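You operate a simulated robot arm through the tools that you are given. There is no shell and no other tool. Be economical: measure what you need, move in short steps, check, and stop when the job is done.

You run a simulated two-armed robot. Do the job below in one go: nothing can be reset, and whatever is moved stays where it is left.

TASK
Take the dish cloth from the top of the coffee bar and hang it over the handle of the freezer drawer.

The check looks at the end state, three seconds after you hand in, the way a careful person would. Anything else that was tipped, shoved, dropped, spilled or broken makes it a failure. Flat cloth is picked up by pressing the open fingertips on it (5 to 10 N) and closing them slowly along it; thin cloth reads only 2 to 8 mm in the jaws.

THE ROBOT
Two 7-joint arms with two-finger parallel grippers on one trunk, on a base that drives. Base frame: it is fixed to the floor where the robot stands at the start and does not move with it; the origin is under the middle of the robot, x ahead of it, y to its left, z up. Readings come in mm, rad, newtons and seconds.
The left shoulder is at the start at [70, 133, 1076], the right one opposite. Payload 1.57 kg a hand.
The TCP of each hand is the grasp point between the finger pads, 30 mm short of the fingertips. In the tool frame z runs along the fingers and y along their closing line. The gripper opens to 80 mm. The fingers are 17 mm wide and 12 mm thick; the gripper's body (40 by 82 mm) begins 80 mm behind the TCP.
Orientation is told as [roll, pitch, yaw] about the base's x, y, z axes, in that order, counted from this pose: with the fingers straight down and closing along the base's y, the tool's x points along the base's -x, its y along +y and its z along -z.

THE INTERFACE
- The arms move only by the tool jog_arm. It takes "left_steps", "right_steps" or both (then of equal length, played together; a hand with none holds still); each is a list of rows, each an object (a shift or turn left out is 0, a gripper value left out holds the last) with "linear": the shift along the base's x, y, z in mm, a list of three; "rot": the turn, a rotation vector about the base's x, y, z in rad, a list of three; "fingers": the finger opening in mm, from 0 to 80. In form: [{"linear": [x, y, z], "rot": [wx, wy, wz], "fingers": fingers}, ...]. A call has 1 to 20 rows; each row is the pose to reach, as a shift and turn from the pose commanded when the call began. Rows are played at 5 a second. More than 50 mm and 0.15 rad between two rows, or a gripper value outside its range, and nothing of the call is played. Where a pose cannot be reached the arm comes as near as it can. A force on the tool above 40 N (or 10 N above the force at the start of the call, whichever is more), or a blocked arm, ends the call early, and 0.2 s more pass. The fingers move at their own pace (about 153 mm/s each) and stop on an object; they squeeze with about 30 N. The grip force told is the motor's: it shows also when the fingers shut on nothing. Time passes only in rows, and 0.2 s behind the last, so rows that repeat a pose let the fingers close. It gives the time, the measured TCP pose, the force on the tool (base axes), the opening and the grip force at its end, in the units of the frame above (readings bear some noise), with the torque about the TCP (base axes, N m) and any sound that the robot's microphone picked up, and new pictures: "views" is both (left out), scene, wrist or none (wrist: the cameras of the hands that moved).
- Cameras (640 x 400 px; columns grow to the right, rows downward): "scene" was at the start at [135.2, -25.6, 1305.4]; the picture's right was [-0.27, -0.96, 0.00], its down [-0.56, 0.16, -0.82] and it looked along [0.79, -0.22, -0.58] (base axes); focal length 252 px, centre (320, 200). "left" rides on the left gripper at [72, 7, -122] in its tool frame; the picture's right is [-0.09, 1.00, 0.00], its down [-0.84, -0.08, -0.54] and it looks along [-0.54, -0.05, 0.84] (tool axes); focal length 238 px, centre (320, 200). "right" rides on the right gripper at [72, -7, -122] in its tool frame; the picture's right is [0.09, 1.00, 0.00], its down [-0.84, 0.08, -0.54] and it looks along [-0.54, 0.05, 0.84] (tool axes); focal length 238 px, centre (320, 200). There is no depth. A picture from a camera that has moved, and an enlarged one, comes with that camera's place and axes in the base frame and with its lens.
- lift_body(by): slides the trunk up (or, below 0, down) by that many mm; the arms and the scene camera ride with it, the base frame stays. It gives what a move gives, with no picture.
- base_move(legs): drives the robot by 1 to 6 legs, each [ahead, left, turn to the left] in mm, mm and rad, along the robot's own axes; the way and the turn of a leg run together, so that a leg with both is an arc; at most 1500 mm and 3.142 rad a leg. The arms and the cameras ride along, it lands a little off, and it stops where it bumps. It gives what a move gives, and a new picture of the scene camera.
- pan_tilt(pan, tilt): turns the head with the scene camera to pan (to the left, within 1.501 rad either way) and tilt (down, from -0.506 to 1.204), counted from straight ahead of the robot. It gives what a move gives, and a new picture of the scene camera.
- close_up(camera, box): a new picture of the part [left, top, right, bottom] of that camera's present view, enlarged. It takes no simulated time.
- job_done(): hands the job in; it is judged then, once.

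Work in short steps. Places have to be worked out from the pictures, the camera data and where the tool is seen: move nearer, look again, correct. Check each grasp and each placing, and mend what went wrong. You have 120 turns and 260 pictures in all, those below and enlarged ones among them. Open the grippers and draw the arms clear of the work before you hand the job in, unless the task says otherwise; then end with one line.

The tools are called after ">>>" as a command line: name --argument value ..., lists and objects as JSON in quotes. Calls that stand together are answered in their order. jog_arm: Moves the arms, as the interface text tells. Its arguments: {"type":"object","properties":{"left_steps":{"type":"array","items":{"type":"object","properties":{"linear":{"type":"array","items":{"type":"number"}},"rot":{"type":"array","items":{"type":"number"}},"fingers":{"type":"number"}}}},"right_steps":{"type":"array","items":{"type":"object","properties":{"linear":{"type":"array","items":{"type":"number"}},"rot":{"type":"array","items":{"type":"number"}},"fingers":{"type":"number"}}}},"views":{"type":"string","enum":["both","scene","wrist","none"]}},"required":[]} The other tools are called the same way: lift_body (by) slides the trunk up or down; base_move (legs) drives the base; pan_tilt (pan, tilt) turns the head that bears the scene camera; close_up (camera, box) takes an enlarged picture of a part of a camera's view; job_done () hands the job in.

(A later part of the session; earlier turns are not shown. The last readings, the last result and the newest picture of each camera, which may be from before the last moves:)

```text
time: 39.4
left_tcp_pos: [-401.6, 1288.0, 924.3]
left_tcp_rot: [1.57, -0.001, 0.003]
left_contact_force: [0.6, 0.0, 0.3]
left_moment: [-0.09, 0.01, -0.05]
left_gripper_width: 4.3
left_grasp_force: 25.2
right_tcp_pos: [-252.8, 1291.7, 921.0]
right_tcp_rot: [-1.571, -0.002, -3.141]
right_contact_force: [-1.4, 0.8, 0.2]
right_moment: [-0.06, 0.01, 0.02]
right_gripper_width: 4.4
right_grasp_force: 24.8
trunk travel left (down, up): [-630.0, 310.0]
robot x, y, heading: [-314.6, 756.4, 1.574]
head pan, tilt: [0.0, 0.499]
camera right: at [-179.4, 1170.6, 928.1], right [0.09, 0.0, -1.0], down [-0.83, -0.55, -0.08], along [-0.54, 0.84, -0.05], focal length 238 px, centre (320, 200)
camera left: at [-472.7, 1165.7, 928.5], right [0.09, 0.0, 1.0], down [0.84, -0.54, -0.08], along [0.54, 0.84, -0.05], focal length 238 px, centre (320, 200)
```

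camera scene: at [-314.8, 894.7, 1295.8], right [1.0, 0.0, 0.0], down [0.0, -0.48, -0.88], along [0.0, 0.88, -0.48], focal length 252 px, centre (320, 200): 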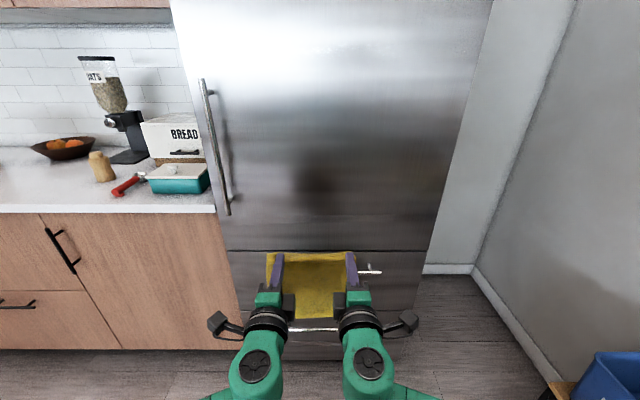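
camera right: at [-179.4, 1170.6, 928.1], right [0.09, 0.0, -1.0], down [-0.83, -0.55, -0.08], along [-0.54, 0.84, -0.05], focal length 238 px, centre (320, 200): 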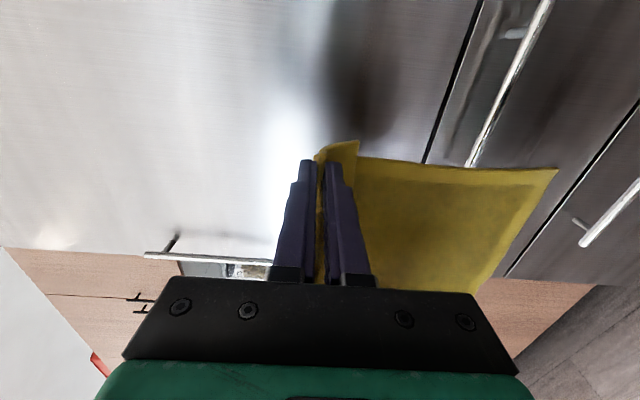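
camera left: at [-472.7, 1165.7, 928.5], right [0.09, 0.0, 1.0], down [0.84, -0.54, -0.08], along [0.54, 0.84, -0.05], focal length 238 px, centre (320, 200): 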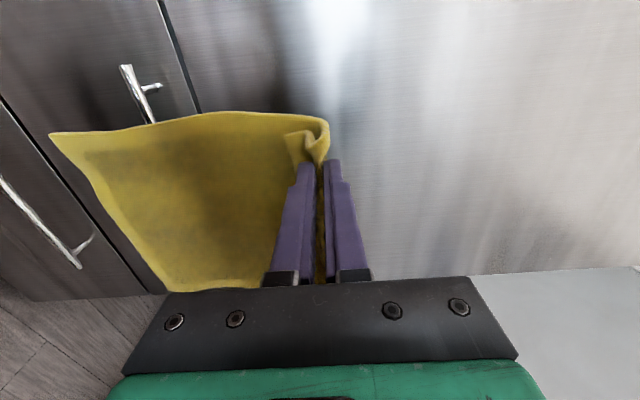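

Rough handle estimate: y≈1510–1555, z≈650–685. I zoom in to refine it.

>>> close_up --camera "scene" --box '[340, 240, 400, 280]'

>>> close_up --camera "left" --box '[90, 30, 210, 105]'

>>> close_up --camera "right" --box '[440, 0, 600, 100]'

```text
10.00 times, centred on (370, 260) of scene
camera zoom: at [-314.8, 894.1, 1295.9], right [1.0, 0.0, 0.0], down [0.0, -0.48, -0.88], along [0.0, 0.88, -0.48], focal length 2520 px, centre (-180, -400)
```

zoom: 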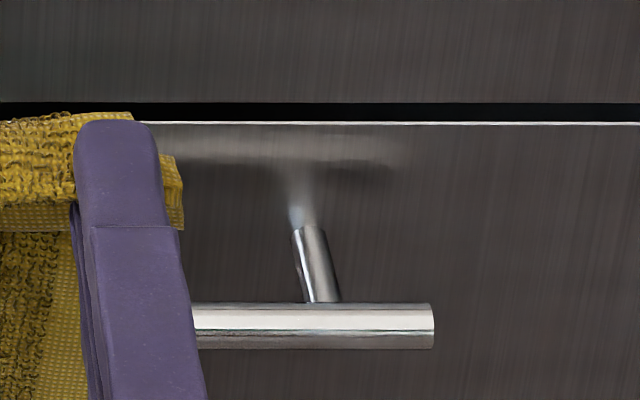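

```text
5.33 times, centred on (150, 68) of left
camera zoom: at [-472.7, 1165.7, 928.5], right [0.09, 0.0, 1.0], down [0.84, -0.54, -0.08], along [0.54, 0.84, -0.05], focal length 1271 px, centre (1227, 907)
```

zoom: 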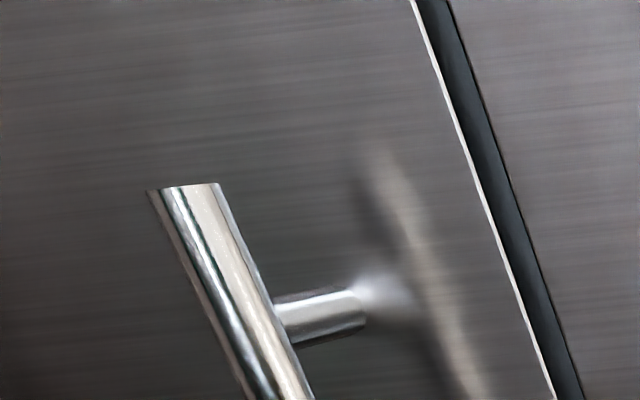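

```text
4.00 times, centred on (520, 50) of right
camera zoom: at [-179.4, 1170.6, 928.1], right [0.09, 0.0, -1.0], down [-0.83, -0.55, -0.08], along [-0.54, 0.84, -0.05], focal length 953 px, centre (-480, 800)
```

zoom: 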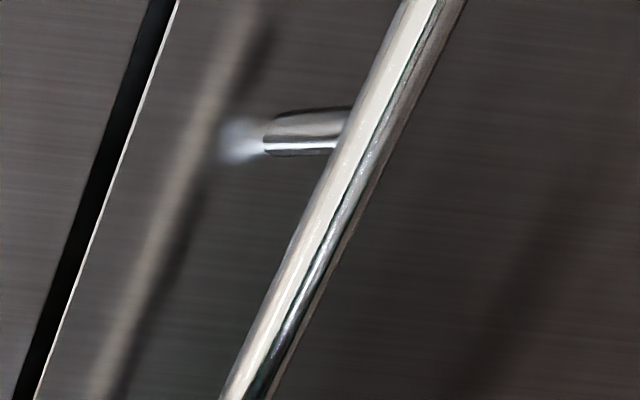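

Combined views put the bar at y≈1530, z≈667 (x −475…−105, posts near −445 and −144), and the door face about y≈1562. The cloth hangs about 63 mm ahead of the TCPs with its hem at z≈713. I drive 150 ahead and 45 right, to centre it between the posts.

>>> base_move --legs '[[150, -45, 0]]'

>>> pan_tilt --pan 0 --tilt 0.8

>>> jog_arm --left_steps '[{"linear": [0, 0, 0]}]' --right_steps '[{"linear": [0, 0, 0]}]' --views "wrist"

```text
time: 40.8
left_tcp_pos: [-353.0, 1439.4, 921.6]
left_tcp_rot: [1.57, 0.001, 0.0]
left_contact_force: [0.2, 0.0, 0.3]
left_moment: [-0.05, -0.01, -0.04]
left_gripper_width: 4.6
left_grasp_force: 24.6
right_tcp_pos: [-203.7, 1442.3, 921.6]
right_tcp_rot: [-1.571, -0.001, 3.141]
right_contact_force: [-1.9, -0.2, -0.1]
right_moment: [-0.08, 0.0, 0.06]
right_gripper_width: 4.6
right_grasp_force: 25.4
trunk travel left (down, up): [-630.0, 310.0]
robot x, y, heading: [-269.2, 903.9, 1.571]
head pan, tilt: [0.0, 0.499]
camera scene: at [-268.0, 1044.7, 1295.8], right [1.0, 0.0, 0.0], down [0.0, -0.48, -0.88], along [0.0, 0.88, -0.48], focal length 252 px, centre (320, 200)
```

scene: 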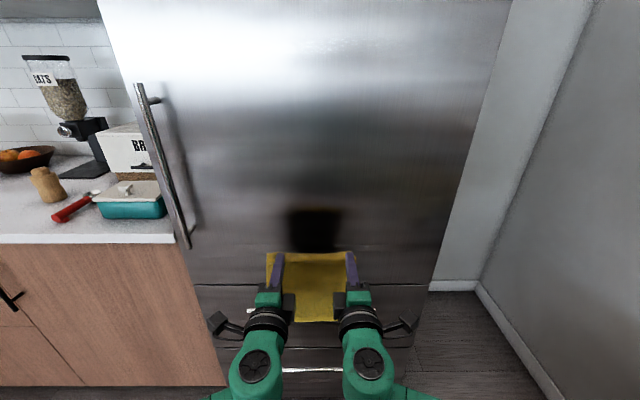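

```text
time: 41.6
left_tcp_pos: [-351.3, 1438.4, 922.4]
left_tcp_rot: [1.569, 0.0, 0.0]
left_contact_force: [0.9, 0.0, 0.4]
left_moment: [-0.11, 0.02, -0.01]
left_gripper_width: 4.5
left_grasp_force: 24.6
right_tcp_pos: [-203.3, 1441.7, 921.7]
right_tcp_rot: [-1.571, -0.001, -3.141]
right_contact_force: [-0.6, -0.7, -0.3]
right_moment: [-0.08, -0.01, 0.04]
right_gripper_width: 4.6
right_grasp_force: 25.3
trunk travel left (down, up): [-630.0, 310.0]
robot x, y, heading: [-271.1, 902.4, 1.569]
head pan, tilt: [0.0, 0.799]
camera scene: at [-268.3, 1033.7, 1270.0], right [1.0, 0.0, 0.0], down [0.0, -0.72, -0.7], along [0.0, 0.7, -0.72], focal length 252 px, centre (320, 200)
```

scene: 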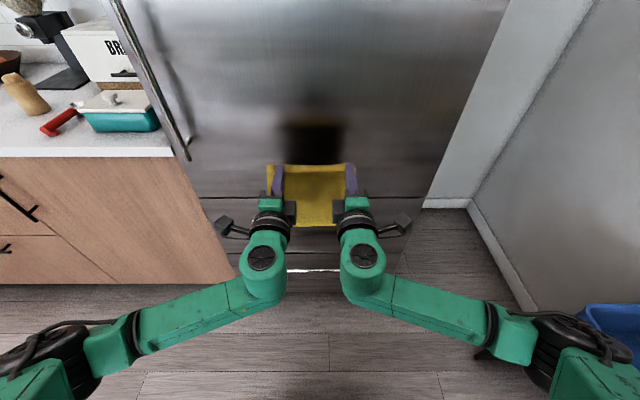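

```text
time: 42.0
left_tcp_pos: [-352.9, 1438.2, 921.6]
left_tcp_rot: [1.57, 0.001, 0.001]
left_contact_force: [1.0, 0.0, -1.4]
left_moment: [-0.03, -0.01, -0.02]
left_gripper_width: 4.4
left_grasp_force: 25.1
right_tcp_pos: [-203.6, 1442.5, 921.7]
right_tcp_rot: [-1.572, -0.001, 3.141]
right_contact_force: [-0.9, 0.4, 0.3]
right_moment: [-0.03, -0.03, 0.04]
right_gripper_width: 4.3
right_grasp_force: 25.2
trunk travel left (down, up): [-630.0, 310.0]
robot x, y, heading: [-270.4, 902.9, 1.574]
head pan, tilt: [0.0, 0.799]
camera right: at [-131.7, 1320.1, 928.0], right [0.09, 0.0, -1.0], down [-0.84, -0.54, -0.08], along [-0.54, 0.84, -0.05], focal length 238 px, centre (320, 200)
camera left: at [-425.1, 1316.4, 928.3], right [0.09, 0.0, 1.0], down [0.84, -0.54, -0.08], along [0.54, 0.84, -0.05], focal length 238 px, centre (320, 200)
```

right: 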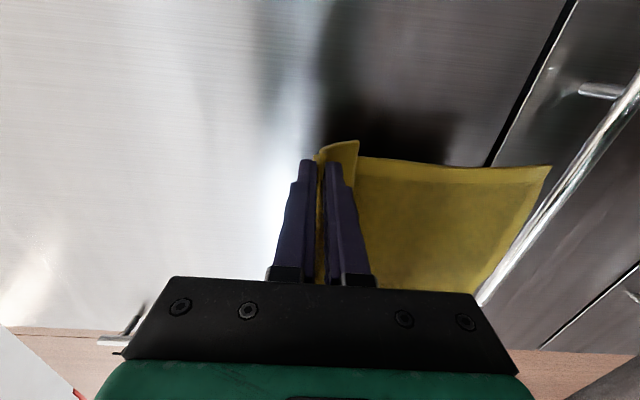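
left: 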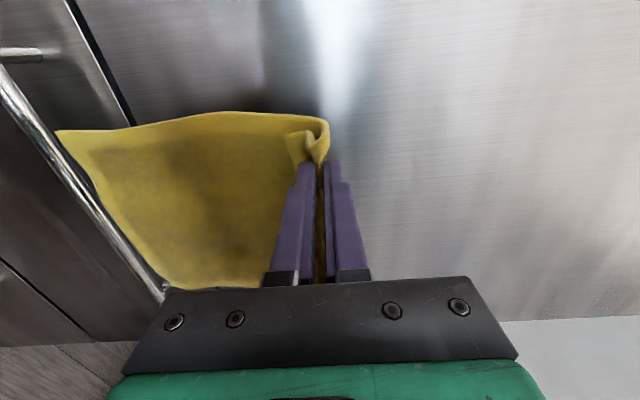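

Refined bar: y≈1536, z≈663. I move the hands forward ~55 mm so the cloth plane lands between bar and door (hem still above the bar).

>>> jog_arm --left_steps '[{"linear": [0, 15, 0]}, {"linear": [0, 30, 0]}, {"linear": [0, 44, 0]}, {"linear": [0, 57, 0]}, {"linear": [0, 57, 0]}, {"linear": [0, 57, 0]}]' --right_steps '[{"linear": [0, 15, 0]}, {"linear": [0, 30, 0]}, {"linear": [0, 42, 0]}, {"linear": [0, 53, 0]}, {"linear": [0, 53, 0]}, {"linear": [0, 53, 0]}]'

```text
time: 43.4
left_tcp_pos: [-353.0, 1495.9, 921.3]
left_tcp_rot: [1.569, 0.001, 0.001]
left_contact_force: [1.7, 0.0, -0.4]
left_moment: [-0.09, -0.01, -0.01]
left_gripper_width: 4.6
left_grasp_force: 25.3
right_tcp_pos: [-204.5, 1493.1, 922.2]
right_tcp_rot: [-1.572, -0.003, 3.142]
right_contact_force: [-1.8, 0.8, -1.0]
right_moment: [-0.03, -0.01, 0.03]
right_gripper_width: 4.2
right_grasp_force: 25.1
trunk travel left (down, up): [-630.0, 310.0]
robot x, y, heading: [-270.8, 904.3, 1.567]
head pan, tilt: [0.0, 0.799]
camera scene: at [-268.2, 1034.1, 1269.9], right [1.0, 0.0, 0.0], down [0.0, -0.72, -0.7], along [0.0, 0.7, -0.72], focal length 252 px, centre (320, 200)
camera right: at [-131.6, 1372.2, 928.0], right [0.09, 0.0, -1.0], down [-0.84, -0.54, -0.08], along [-0.54, 0.84, -0.05], focal length 238 px, centre (320, 200)
camera left: at [-425.3, 1374.3, 927.7], right [0.09, 0.0, 1.0], down [0.84, -0.54, -0.08], along [0.54, 0.84, -0.05], focal length 238 px, centre (320, 200)
```

scene: 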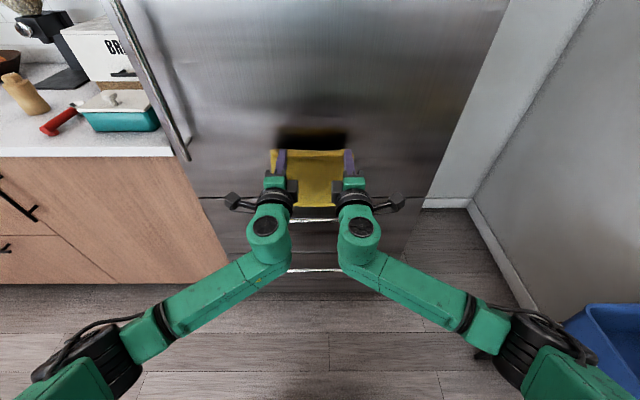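
right: 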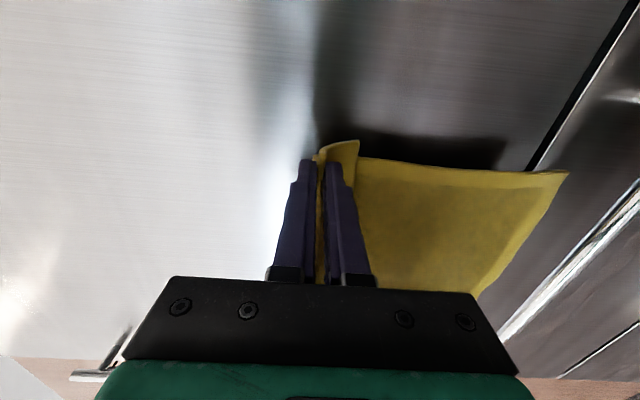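
left: 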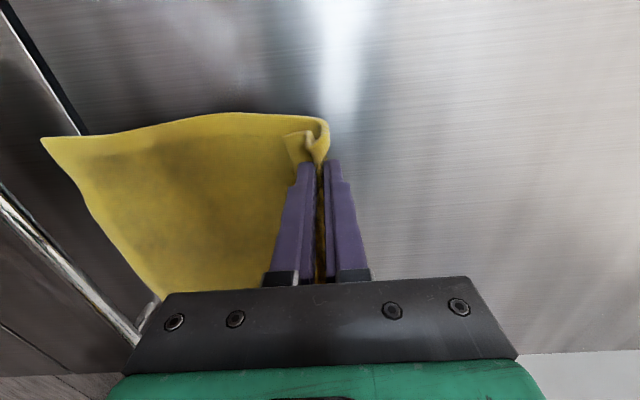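

The bar shows just below and in front of the hem in the scene view. I nudge 6 mm further toward the door and lower the trunk 75 mm to see whether the hem goes behind the bar.

>>> jog_arm --left_steps '[{"linear": [0, 6, 0]}]' --right_steps '[{"linear": [0, 8, 0]}]' --views "none"

>>> lift_body --by -75

>>> jog_arm --left_steps '[{"linear": [0, 0, 0]}]' --right_steps '[{"linear": [0, 0, 0]}]'

```text
time: 43.8
left_tcp_pos: [-353.3, 1501.7, 921.0]
left_tcp_rot: [1.57, 0.001, 0.0]
left_contact_force: [1.5, -1.3, -0.1]
left_moment: [-0.09, -0.02, -0.01]
left_gripper_width: 4.4
left_grasp_force: 25.2
right_tcp_pos: [-204.5, 1502.6, 920.6]
right_tcp_rot: [-1.57, -0.001, -3.142]
right_contact_force: [-0.7, -0.8, 0.4]
right_moment: [-0.06, -0.05, 0.05]
right_gripper_width: 4.3
right_grasp_force: 25.0
trunk travel left (down, up): [-630.0, 310.0]
robot x, y, heading: [-270.7, 901.3, 1.567]
head pan, tilt: [0.0, 0.799]
```

```text
time: 44.9
left_tcp_pos: [-351.4, 1502.3, 847.8]
left_tcp_rot: [1.571, 0.0, 0.0]
left_contact_force: [0.1, -0.5, -0.6]
left_moment: [-0.08, 0.01, -0.07]
left_gripper_width: 4.6
left_grasp_force: 25.2
right_tcp_pos: [-204.2, 1501.8, 847.1]
right_tcp_rot: [-1.571, -0.002, 3.141]
right_contact_force: [-1.2, 0.1, 0.1]
right_moment: [-0.07, -0.01, -0.02]
right_gripper_width: 4.4
right_grasp_force: 25.0
trunk travel left (down, up): [-555.0, 385.0]
robot x, y, heading: [-271.0, 905.3, 1.573]
head pan, tilt: [0.0, 0.799]
```

```text
time: 45.3
left_tcp_pos: [-352.4, 1502.5, 846.9]
left_tcp_rot: [1.571, -0.001, 0.0]
left_contact_force: [1.3, 0.2, 1.3]
left_moment: [-0.07, 0.0, -0.02]
left_gripper_width: 4.6
left_grasp_force: 24.9
right_tcp_pos: [-203.0, 1501.2, 846.4]
right_tcp_rot: [-1.571, 0.0, 3.143]
right_contact_force: [-0.9, 0.3, -0.9]
right_moment: [-0.07, -0.01, 0.05]
right_gripper_width: 4.6
right_grasp_force: 24.8
trunk travel left (down, up): [-555.0, 385.0]
robot x, y, heading: [-269.9, 906.7, 1.567]
head pan, tilt: [0.0, 0.799]
camera scene: at [-268.2, 1033.9, 1194.9], right [1.0, 0.0, 0.0], down [0.0, -0.72, -0.7], along [0.0, 0.7, -0.72], focal length 252 px, centre (320, 200)
camera right: at [-131.7, 1380.3, 853.3], right [0.09, 0.0, -1.0], down [-0.84, -0.54, -0.08], along [-0.54, 0.84, -0.05], focal length 238 px, centre (320, 200)
camera left: at [-425.1, 1379.9, 853.0], right [0.09, 0.0, 1.0], down [0.84, -0.54, -0.08], along [0.54, 0.84, -0.05], focal length 238 px, centre (320, 200)
```

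scene: 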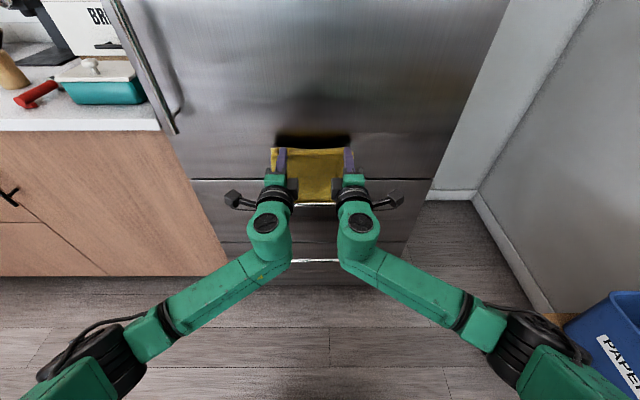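
right: 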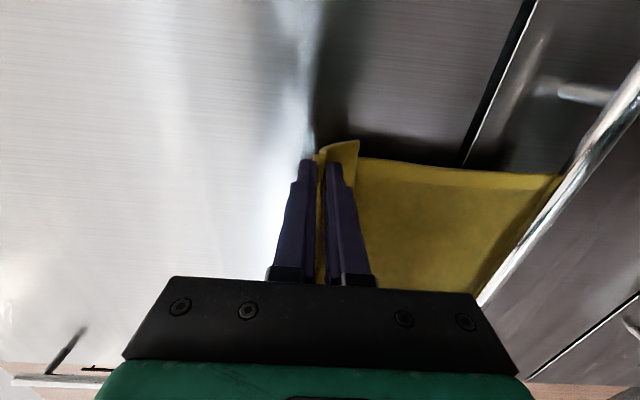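
left: 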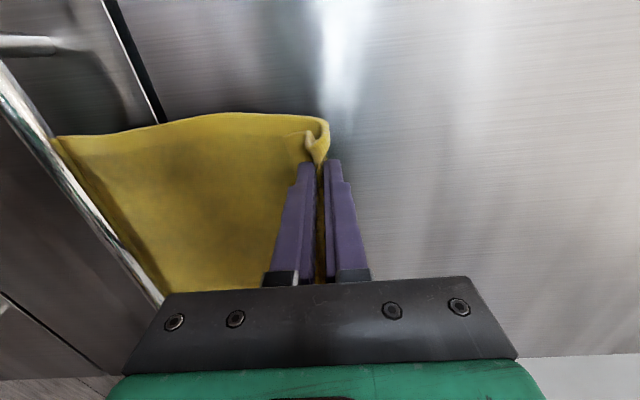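

The bar now seems to overlap the hem; I zoom in to confirm it is behind.

>>> close_up --camera "left" --box '[0, 80, 200, 310]'

>>> close_up --camera "scene" --box '[270, 180, 360, 220]'

```text
1.74 times, centred on (100, 195) of left
camera zoom: at [-425.1, 1379.9, 853.0], right [0.09, 0.0, 1.0], down [0.84, -0.54, -0.08], along [0.54, 0.84, -0.05], focal length 414 px, centre (703, 209)
```

zoom: 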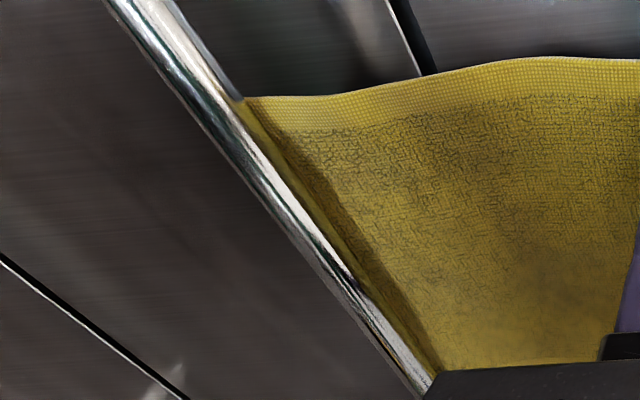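

```text
7.11 times, centred on (315, 200) of scene
camera zoom: at [-268.2, 1033.9, 1194.9], right [1.0, 0.0, 0.0], down [0.0, -0.72, -0.7], along [0.0, 0.7, -0.72], focal length 1792 px, centre (356, 200)
```

zoom: 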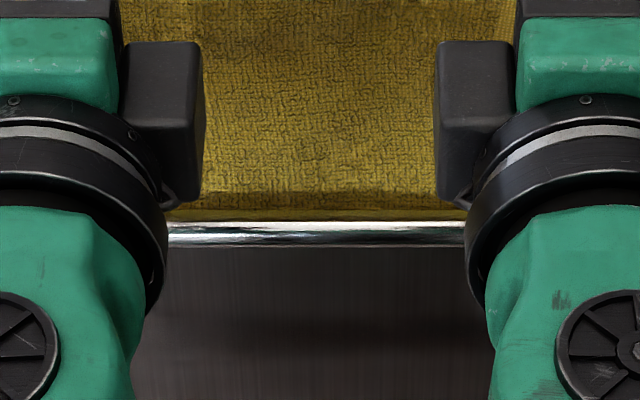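

The bar occludes the hem, so the cloth is behind it. I lower 50 mm more and check.

>>> lift_body --by -50

>>> jog_arm --left_steps '[{"linear": [0, 0, 0]}]' --right_steps '[{"linear": [0, 0, 0]}]'

>>> close_up --camera "left" --box '[0, 80, 200, 310]'

```text
time: 46.2
left_tcp_pos: [-352.0, 1501.5, 797.9]
left_tcp_rot: [1.571, 0.0, 0.001]
left_contact_force: [0.6, -0.2, -0.2]
left_moment: [-0.04, -0.01, -0.02]
left_gripper_width: 4.6
left_grasp_force: 25.1
right_tcp_pos: [-203.9, 1502.2, 796.2]
right_tcp_rot: [-1.57, -0.002, 3.142]
right_contact_force: [-0.3, -0.3, 0.3]
right_moment: [-0.06, -0.02, 0.02]
right_gripper_width: 4.4
right_grasp_force: 24.9
trunk travel left (down, up): [-505.0, 435.0]
robot x, y, heading: [-267.3, 906.9, 1.568]
head pan, tilt: [0.0, 0.799]
```

```text
time: 46.6
left_tcp_pos: [-352.7, 1502.0, 797.0]
left_tcp_rot: [1.57, 0.001, 0.0]
left_contact_force: [1.6, 0.0, 0.3]
left_moment: [-0.08, -0.06, -0.01]
left_gripper_width: 4.4
left_grasp_force: 25.0
right_tcp_pos: [-202.8, 1501.5, 795.4]
right_tcp_rot: [-1.571, -0.001, 3.143]
right_contact_force: [-0.3, 0.2, -0.4]
right_moment: [-0.08, 0.0, 0.06]
right_gripper_width: 4.6
right_grasp_force: 24.9
trunk travel left (down, up): [-505.0, 435.0]
robot x, y, heading: [-270.4, 903.8, 1.566]
head pan, tilt: [0.0, 0.799]
camera scene: at [-268.2, 1033.9, 1144.9], right [1.0, 0.0, 0.0], down [0.0, -0.72, -0.7], along [0.0, 0.7, -0.72], focal length 252 px, centre (320, 200)
camera right: at [-131.7, 1380.3, 803.4], right [0.09, 0.0, -1.0], down [-0.84, -0.54, -0.08], along [-0.54, 0.84, -0.05], focal length 238 px, centre (320, 200)
camera left: at [-425.1, 1379.8, 803.0], right [0.09, 0.0, 1.0], down [0.84, -0.54, -0.08], along [0.54, 0.84, -0.05], focal length 238 px, centre (320, 200)
```

scene: 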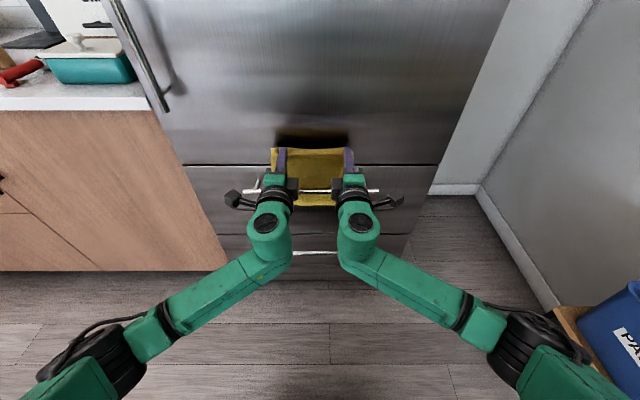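
right: 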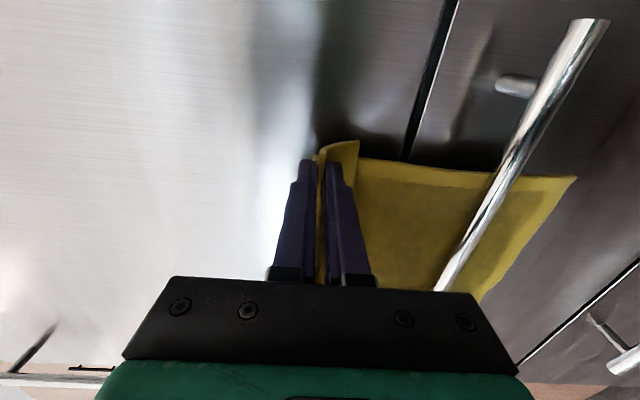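
left: 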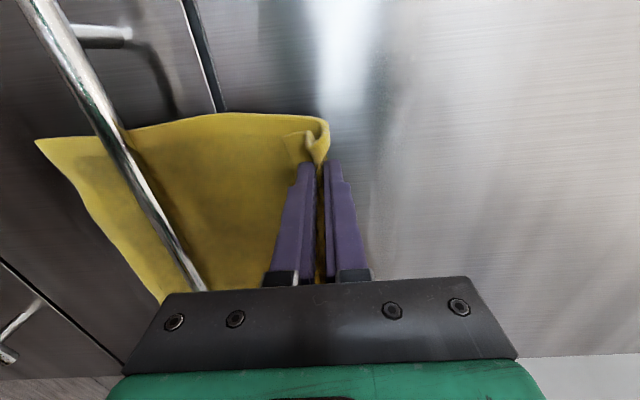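

```text
1.74 times, centred on (100, 195) of left
camera zoom: at [-425.1, 1379.8, 803.0], right [0.09, 0.0, 1.0], down [0.84, -0.54, -0.08], along [0.54, 0.84, -0.05], focal length 414 px, centre (703, 209)
```

zoom: 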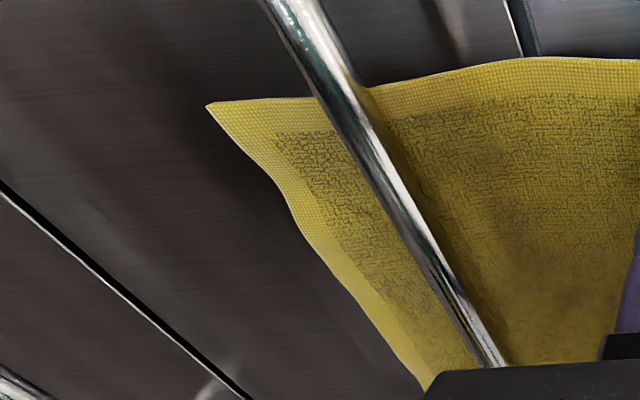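

The cloth clearly hangs behind the bar with the hem below it. I lower 50 mm more so about half is behind.

>>> lift_body --by -50

>>> jog_arm --left_steps '[{"linear": [0, 0, 0]}]' --right_steps '[{"linear": [0, 0, 0]}]'

```text
time: 47.6
left_tcp_pos: [-352.9, 1500.3, 747.3]
left_tcp_rot: [1.572, 0.002, 0.001]
left_contact_force: [0.9, 0.1, -0.1]
left_moment: [-0.12, -0.01, -0.05]
left_gripper_width: 4.4
left_grasp_force: 25.3
right_tcp_pos: [-205.2, 1501.7, 747.3]
right_tcp_rot: [-1.57, -0.001, 3.141]
right_contact_force: [-1.1, 0.0, 0.3]
right_moment: [-0.07, -0.02, 0.07]
right_gripper_width: 4.3
right_grasp_force: 25.0
trunk travel left (down, up): [-455.0, 485.0]
robot x, y, heading: [-271.4, 901.7, 1.569]
head pan, tilt: [0.0, 0.799]
```

```text
time: 48.0
left_tcp_pos: [-352.5, 1502.2, 747.3]
left_tcp_rot: [1.572, 0.0, 0.0]
left_contact_force: [1.0, 0.4, -0.5]
left_moment: [-0.08, 0.01, -0.07]
left_gripper_width: 4.6
left_grasp_force: 25.0
right_tcp_pos: [-204.6, 1501.6, 746.6]
right_tcp_rot: [-1.57, 0.001, 3.141]
right_contact_force: [-1.0, -0.8, 0.2]
right_moment: [-0.06, 0.0, 0.01]
right_gripper_width: 4.3
right_grasp_force: 24.6
trunk travel left (down, up): [-455.0, 485.0]
robot x, y, heading: [-264.0, 904.5, 1.568]
head pan, tilt: [0.0, 0.799]
camera scene: at [-268.2, 1033.9, 1094.9], right [1.0, 0.0, 0.0], down [0.0, -0.72, -0.7], along [0.0, 0.7, -0.72], focal length 252 px, centre (320, 200)
camera right: at [-131.7, 1380.3, 753.4], right [0.09, 0.0, -1.0], down [-0.84, -0.54, -0.08], along [-0.54, 0.84, -0.05], focal length 238 px, centre (320, 200)
camera left: at [-425.1, 1379.8, 753.1], right [0.09, 0.0, 1.0], down [0.84, -0.54, -0.08], along [0.54, 0.84, -0.05], focal length 238 px, centre (320, 200)
```

scene: 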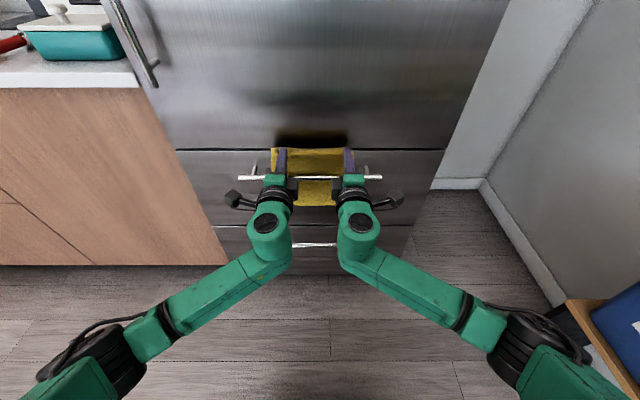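
right: 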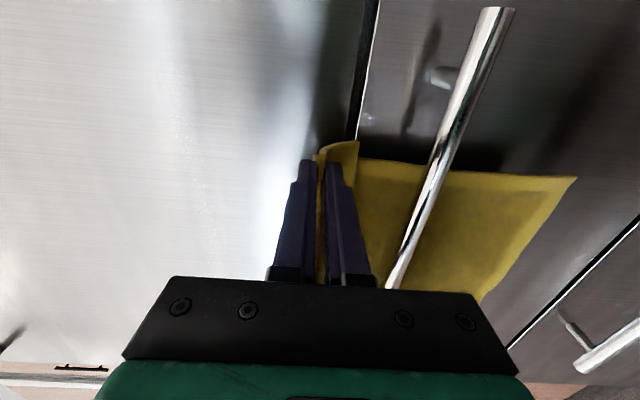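
left: 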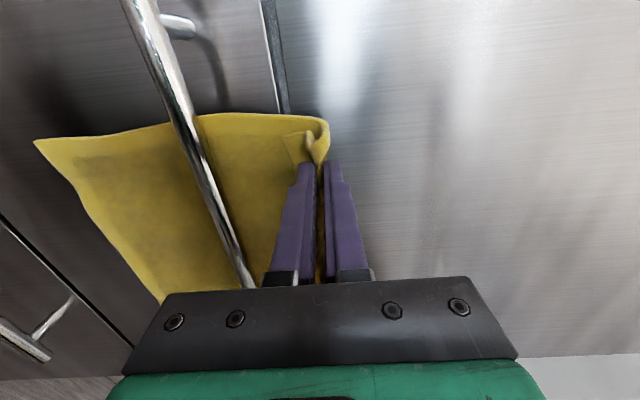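

About 125 mm is behind the bar. Now I swing the hands back and down around the bar in an arc, to the half-way point first.

>>> jog_arm --left_steps '[{"linear": [0, -14, 0]}, {"linear": [0, -28, -2]}, {"linear": [0, -41, -6]}, {"linear": [0, -60, -20]}, {"linear": [0, -74, -39]}, {"linear": [0, -83, -60]}, {"linear": [0, -86, -84]}]' --right_steps '[{"linear": [0, -14, 0]}, {"linear": [0, -28, -2]}, {"linear": [0, -41, -6]}, {"linear": [0, -60, -20]}, {"linear": [0, -74, -39]}, {"linear": [0, -83, -60]}, {"linear": [0, -86, -84]}]'

```text
time: 49.6
left_tcp_pos: [-352.4, 1415.0, 663.2]
left_tcp_rot: [1.571, 0.0, 0.001]
left_contact_force: [1.4, 0.3, -0.3]
left_moment: [-0.03, -0.01, -0.01]
left_gripper_width: 4.7
left_grasp_force: 25.2
right_tcp_pos: [-204.7, 1416.1, 662.7]
right_tcp_rot: [-1.572, 0.0, -3.142]
right_contact_force: [-0.8, -0.3, -0.6]
right_moment: [-0.06, 0.02, 0.01]
right_gripper_width: 4.2
right_grasp_force: 25.1
trunk travel left (down, up): [-455.0, 485.0]
robot x, y, heading: [-268.9, 906.2, 1.569]
head pan, tilt: [0.0, 0.799]
camera scene: at [-268.2, 1034.0, 1094.9], right [1.0, 0.0, 0.0], down [0.0, -0.72, -0.7], along [0.0, 0.7, -0.72], focal length 252 px, centre (320, 200)
camera right: at [-131.7, 1293.8, 668.7], right [0.09, 0.0, -1.0], down [-0.84, -0.54, -0.08], along [-0.54, 0.84, -0.05], focal length 238 px, centre (320, 200)
camera left: at [-424.9, 1293.7, 668.9], right [0.09, 0.0, 1.0], down [0.84, -0.54, -0.08], along [0.54, 0.84, -0.05], focal length 238 px, centre (320, 200)
```

scene: 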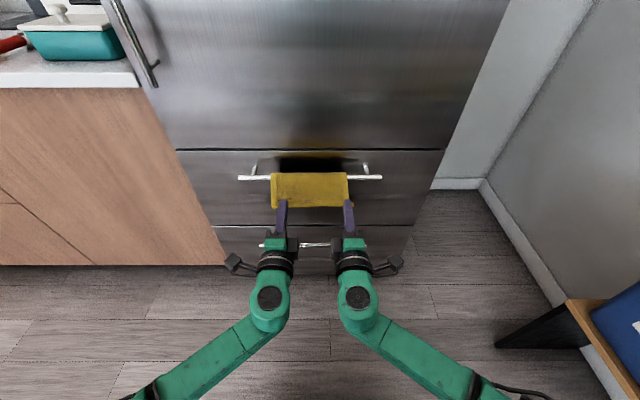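
right: 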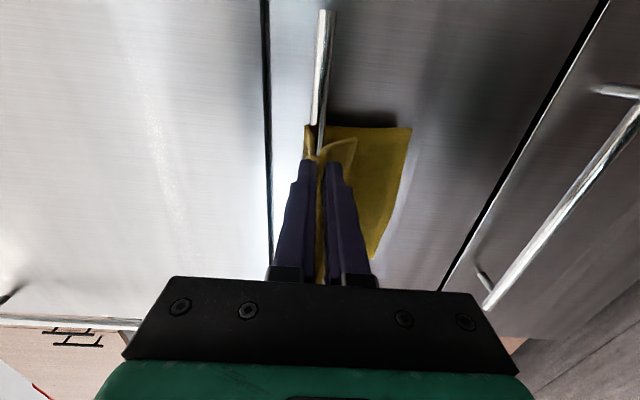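
left: 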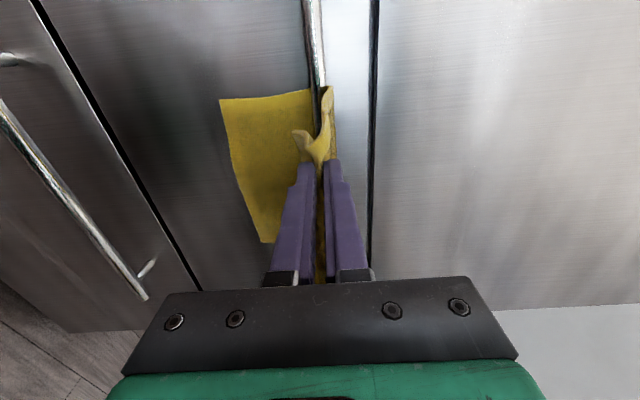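

The cloth drapes over the bar just as planned. I continue the arc down in front of the drawer.

>>> jog_arm --left_steps '[{"linear": [0, 2, -21]}, {"linear": [0, 12, -45]}, {"linear": [0, 26, -64]}, {"linear": [0, 45, -78]}, {"linear": [0, 58, -84]}, {"linear": [0, 58, -84]}]' --right_steps '[{"linear": [0, 2, -21]}, {"linear": [0, 12, -45]}, {"linear": [0, 26, -64]}, {"linear": [0, 45, -78]}, {"linear": [0, 58, -84]}, {"linear": [0, 58, -84]}]'

```text
time: 51.0
left_tcp_pos: [-353.6, 1473.2, 579.3]
left_tcp_rot: [1.571, 0.003, 0.0]
left_contact_force: [0.9, 1.3, -0.4]
left_moment: [-0.09, -0.02, -0.02]
left_gripper_width: 4.6
left_grasp_force: 25.3
right_tcp_pos: [-204.5, 1473.8, 580.5]
right_tcp_rot: [-1.572, -0.002, -3.142]
right_contact_force: [-0.1, -0.9, -0.5]
right_moment: [-0.05, -0.01, 0.01]
right_gripper_width: 4.3
right_grasp_force: 24.8
trunk travel left (down, up): [-455.0, 485.0]
robot x, y, heading: [-268.9, 903.7, 1.571]
head pan, tilt: [0.0, 0.799]
camera scene: at [-268.2, 1033.7, 1094.9], right [1.0, 0.0, 0.0], down [0.0, -0.72, -0.7], along [0.0, 0.7, -0.72], focal length 252 px, centre (320, 200)
camera right: at [-132.8, 1353.0, 586.4], right [0.09, 0.0, -1.0], down [-0.84, -0.54, -0.08], along [-0.54, 0.84, -0.05], focal length 238 px, centre (320, 200)
camera left: at [-425.7, 1352.2, 585.8], right [0.09, 0.0, 1.0], down [0.84, -0.54, -0.08], along [0.54, 0.84, -0.05], focal length 238 px, centre (320, 200)
```

scene: 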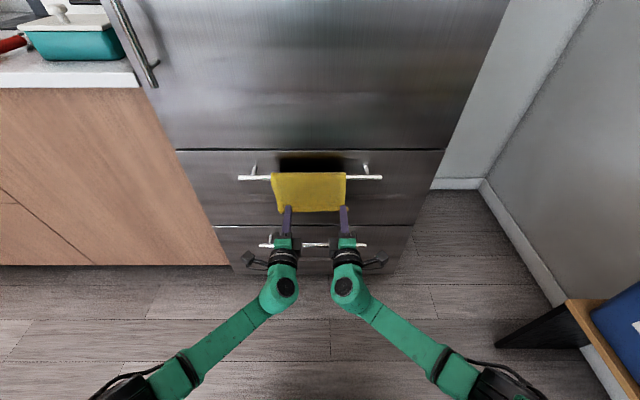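
right: 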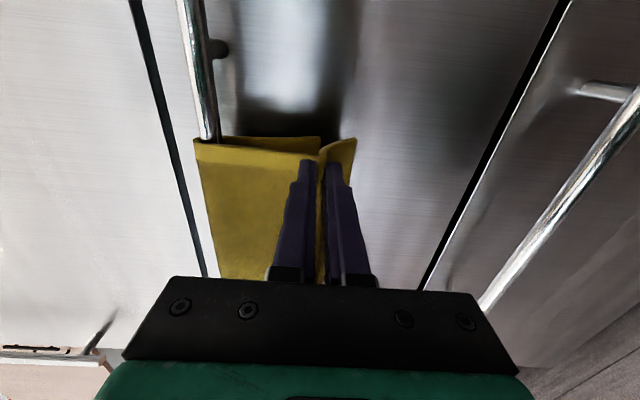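
left: 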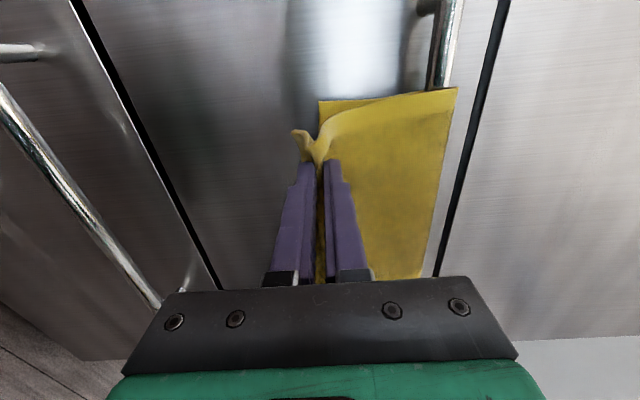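

It drapes well, but only ~92 mm is behind versus ~160 mm in front once released. While still holding, I reverse the arc to feed more cloth behind the bar.

>>> jog_arm --left_steps '[{"linear": [0, -12, 6]}, {"linear": [0, -31, 20]}, {"linear": [0, -45, 39]}, {"linear": [0, -55, 63]}, {"linear": [0, -57, 84]}, {"linear": [0, -54, 108]}, {"linear": [0, -45, 129]}, {"linear": [0, -31, 148]}, {"linear": [0, -12, 162]}, {"linear": [0, 15, 168]}, {"linear": [0, 31, 168]}, {"linear": [0, 31, 168]}]' --right_steps '[{"linear": [0, -12, 6]}, {"linear": [0, -31, 20]}, {"linear": [0, -45, 39]}, {"linear": [0, -55, 63]}, {"linear": [0, -57, 84]}, {"linear": [0, -54, 108]}, {"linear": [0, -45, 129]}, {"linear": [0, -31, 148]}, {"linear": [0, -12, 162]}, {"linear": [0, 15, 168]}, {"linear": [0, 31, 168]}, {"linear": [0, 31, 168]}]'

```text
time: 53.6
left_tcp_pos: [-352.3, 1504.2, 745.5]
left_tcp_rot: [1.569, -0.001, 0.001]
left_contact_force: [1.7, 0.0, 1.1]
left_moment: [-0.09, 0.0, -0.04]
left_gripper_width: 4.5
left_grasp_force: 25.6
right_tcp_pos: [-203.6, 1504.9, 745.6]
right_tcp_rot: [-1.57, -0.002, -3.143]
right_contact_force: [-1.6, -0.4, -0.5]
right_moment: [-0.06, -0.02, 0.04]
right_gripper_width: 4.4
right_grasp_force: 25.4
trunk travel left (down, up): [-455.0, 485.0]
robot x, y, heading: [-268.4, 904.4, 1.571]
head pan, tilt: [0.0, 0.799]
camera scene: at [-268.2, 1033.7, 1094.9], right [1.0, 0.0, 0.0], down [0.0, -0.72, -0.7], along [0.0, 0.7, -0.72], focal length 252 px, centre (320, 200)
camera right: at [-130.8, 1384.1, 752.6], right [0.09, 0.0, -1.0], down [-0.84, -0.54, -0.08], along [-0.54, 0.84, -0.05], focal length 238 px, centre (320, 200)
camera left: at [-424.8, 1382.3, 752.1], right [0.09, 0.0, 1.0], down [0.84, -0.54, -0.08], along [0.54, 0.84, -0.05], focal length 238 px, centre (320, 200)
```

scene: 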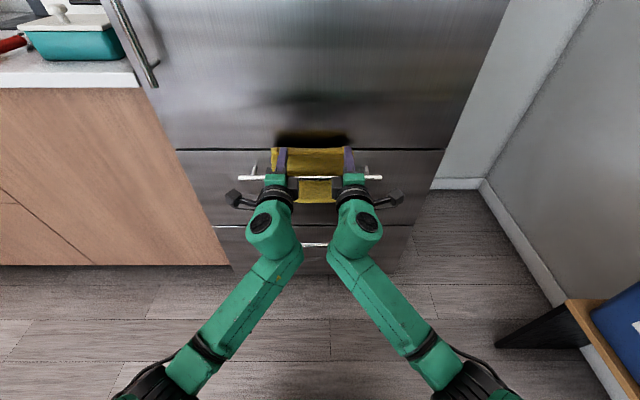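
right: 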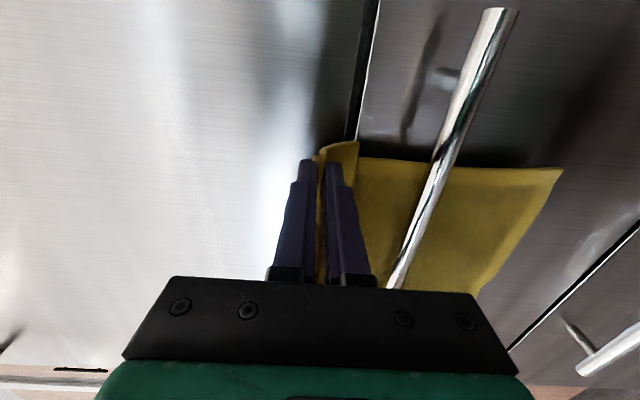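
left: 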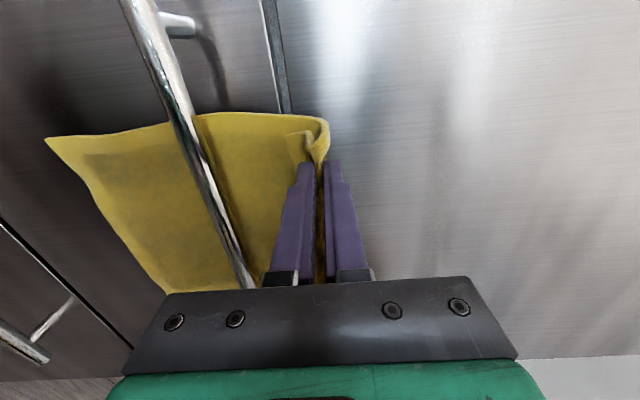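

Same state as before. I lower the hands 38 mm further, just above the bar, to feed more behind.

>>> jog_arm --left_steps '[{"linear": [0, 0, -13]}, {"linear": [0, 0, -26]}, {"linear": [0, 0, -38]}, {"linear": [0, 0, -38]}]' --right_steps '[{"linear": [0, 0, -13]}, {"linear": [0, 0, -26]}, {"linear": [0, 0, -38]}, {"linear": [0, 0, -38]}]' --views "wrist"

```text
time: 54.6
left_tcp_pos: [-352.5, 1504.4, 708.5]
left_tcp_rot: [1.571, 0.001, 0.0]
left_contact_force: [1.9, 0.6, -0.4]
left_moment: [-0.07, 0.02, -0.1]
left_gripper_width: 4.3
left_grasp_force: 25.2
right_tcp_pos: [-203.0, 1505.6, 709.3]
right_tcp_rot: [-1.571, -0.003, -3.142]
right_contact_force: [-1.5, -0.1, -0.3]
right_moment: [-0.08, -0.01, 0.07]
right_gripper_width: 4.4
right_grasp_force: 24.4
trunk travel left (down, up): [-455.0, 485.0]
robot x, y, heading: [-266.0, 901.5, 1.565]
head pan, tilt: [0.0, 0.799]
camera right: at [-130.8, 1383.9, 715.4], right [0.09, 0.0, -1.0], down [-0.84, -0.54, -0.08], along [-0.54, 0.84, -0.05], focal length 238 px, centre (320, 200)
camera left: at [-424.8, 1382.8, 714.6], right [0.09, 0.0, 1.0], down [0.84, -0.54, -0.08], along [0.54, 0.84, -0.05], focal length 238 px, centre (320, 200)
```

right: 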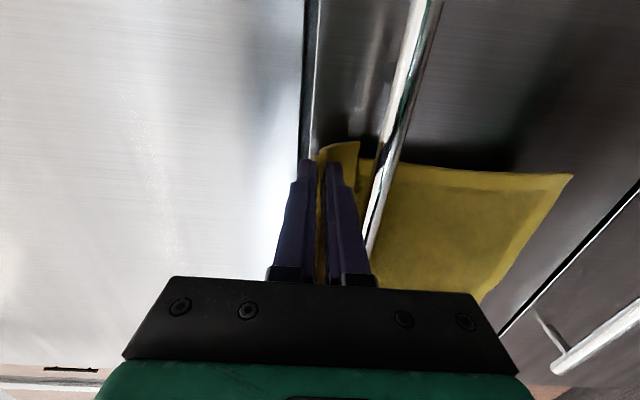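
left: 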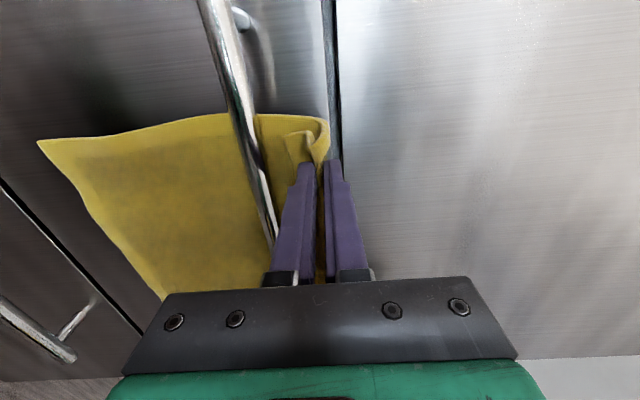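

More cloth is now behind. I swing around the bar in a tighter arc (radius ~62 mm).

>>> jog_arm --left_steps '[{"linear": [0, -14, 1]}, {"linear": [0, -28, 1]}, {"linear": [0, -44, -3]}, {"linear": [0, -56, -14]}, {"linear": [0, -62, -30]}, {"linear": [0, -63, -48]}, {"linear": [0, -61, -66]}, {"linear": [0, -54, -82]}, {"linear": [0, -45, -94]}, {"linear": [0, -36, -101]}, {"linear": [0, -36, -101]}]' --right_steps '[{"linear": [0, -14, 1]}, {"linear": [0, -28, 1]}, {"linear": [0, -44, -3]}, {"linear": [0, -56, -14]}, {"linear": [0, -62, -30]}, {"linear": [0, -63, -48]}, {"linear": [0, -61, -66]}, {"linear": [0, -54, -82]}, {"linear": [0, -45, -94]}, {"linear": [0, -36, -101]}, {"linear": [0, -36, -101]}]'

```text
time: 57.0
left_tcp_pos: [-352.0, 1467.7, 608.2]
left_tcp_rot: [1.571, 0.002, 0.0]
left_contact_force: [0.5, -0.2, 0.2]
left_moment: [-0.04, -0.02, -0.03]
left_gripper_width: 4.3
left_grasp_force: 25.1
right_tcp_pos: [-204.9, 1467.8, 607.6]
right_tcp_rot: [-1.571, -0.002, 3.142]
right_contact_force: [-1.3, -0.3, 0.2]
right_moment: [-0.06, 0.02, 0.03]
right_gripper_width: 4.5
right_grasp_force: 25.0
trunk travel left (down, up): [-455.0, 485.0]
robot x, y, heading: [-266.7, 905.2, 1.569]
head pan, tilt: [0.0, 0.799]
camera scene: at [-268.2, 1033.7, 1094.9], right [1.0, 0.0, 0.0], down [0.0, -0.72, -0.7], along [0.0, 0.7, -0.72], focal length 252 px, centre (320, 200)
camera right: at [-132.1, 1346.1, 614.1], right [0.09, 0.0, -1.0], down [-0.84, -0.54, -0.08], along [-0.54, 0.84, -0.05], focal length 238 px, centre (320, 200)
camera left: at [-424.9, 1346.5, 613.6], right [0.09, 0.0, 1.0], down [0.84, -0.54, -0.08], along [0.54, 0.84, -0.05], focal length 238 px, centre (320, 200)
```

scene: 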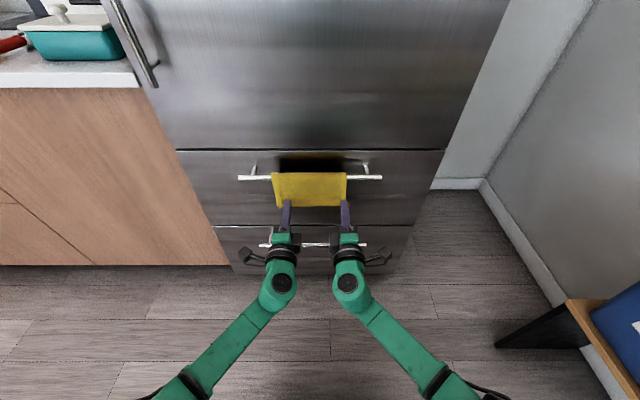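
right: 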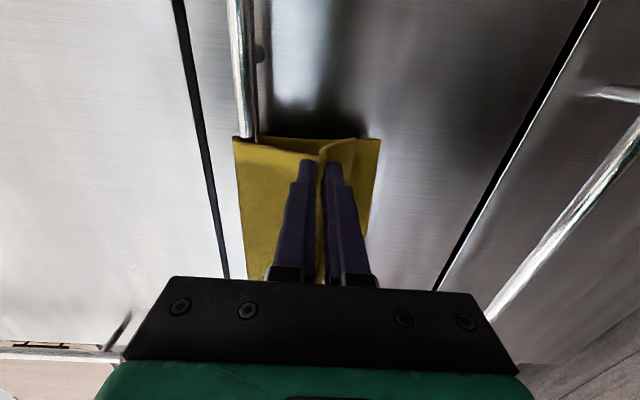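
left: 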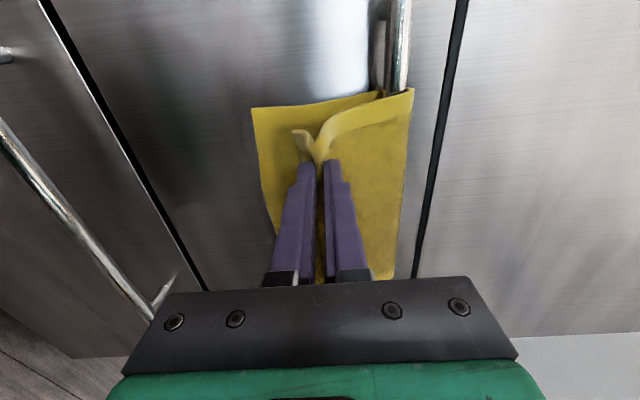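

Now about 117 mm is behind and ~127 mm in front: balanced. I open the fingers slowly, then withdraw straight back.

>>> jog_arm --left_steps '[{"linear": [0, 0, 0], "fingers": 10}, {"linear": [0, 0, 0], "fingers": 16}, {"linear": [0, 0, -3], "fingers": 22}, {"linear": [0, 0, -6], "fingers": 28}, {"linear": [0, 0, -6], "fingers": 28}]' --right_steps '[{"linear": [0, 0, 0], "fingers": 10}, {"linear": [0, 0, 0], "fingers": 16}, {"linear": [0, 0, -3], "fingers": 22}, {"linear": [0, 0, -6], "fingers": 28}, {"linear": [0, 0, -6], "fingers": 28}]'

```text
time: 58.2
left_tcp_pos: [-351.7, 1467.6, 601.0]
left_tcp_rot: [1.572, 0.001, -0.002]
left_contact_force: [-0.5, 0.7, 0.8]
left_moment: [-0.01, 0.01, -0.03]
left_gripper_width: 28.2
left_grasp_force: 0.1
right_tcp_pos: [-204.3, 1467.2, 603.1]
right_tcp_rot: [-1.571, -0.002, 3.141]
right_contact_force: [0.1, -1.2, 0.2]
right_moment: [-0.01, 0.01, 0.02]
right_gripper_width: 28.0
right_grasp_force: 0.0
trunk travel left (down, up): [-455.0, 485.0]
robot x, y, heading: [-275.0, 905.9, 1.568]
head pan, tilt: [0.0, 0.799]
camera scene: at [-268.2, 1033.8, 1094.9], right [1.0, 0.0, 0.0], down [0.0, -0.72, -0.7], along [0.0, 0.7, -0.72], focal length 252 px, centre (320, 200)
camera right: at [-131.6, 1346.3, 608.5], right [0.09, 0.0, -1.0], down [-0.84, -0.54, -0.08], along [-0.54, 0.84, -0.05], focal length 238 px, centre (320, 200)
camera left: at [-424.6, 1346.4, 607.9], right [0.09, 0.0, 1.0], down [0.84, -0.54, -0.08], along [0.54, 0.84, -0.05], focal length 238 px, centre (320, 200)
```

scene: 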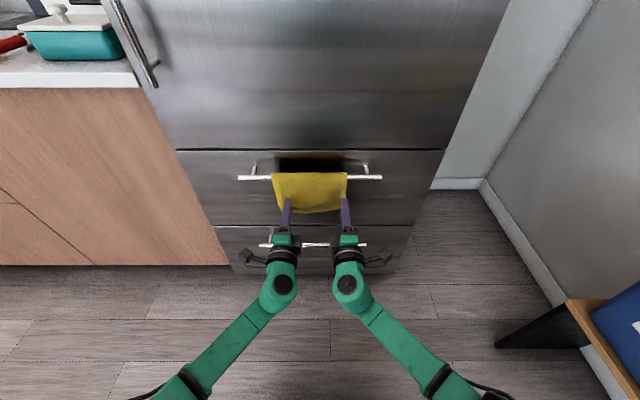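
right: 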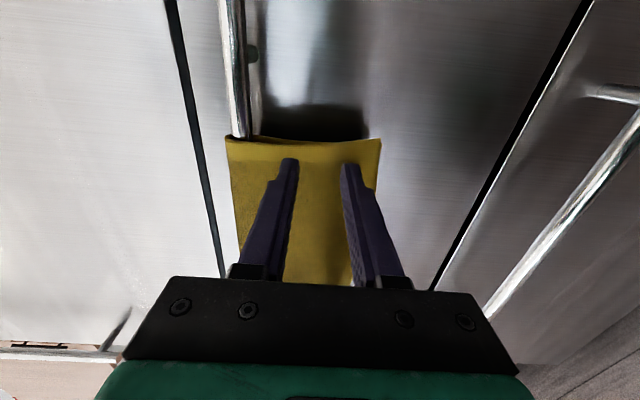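
left: 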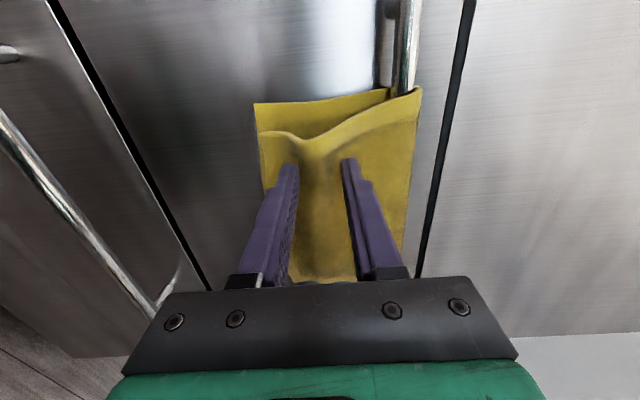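

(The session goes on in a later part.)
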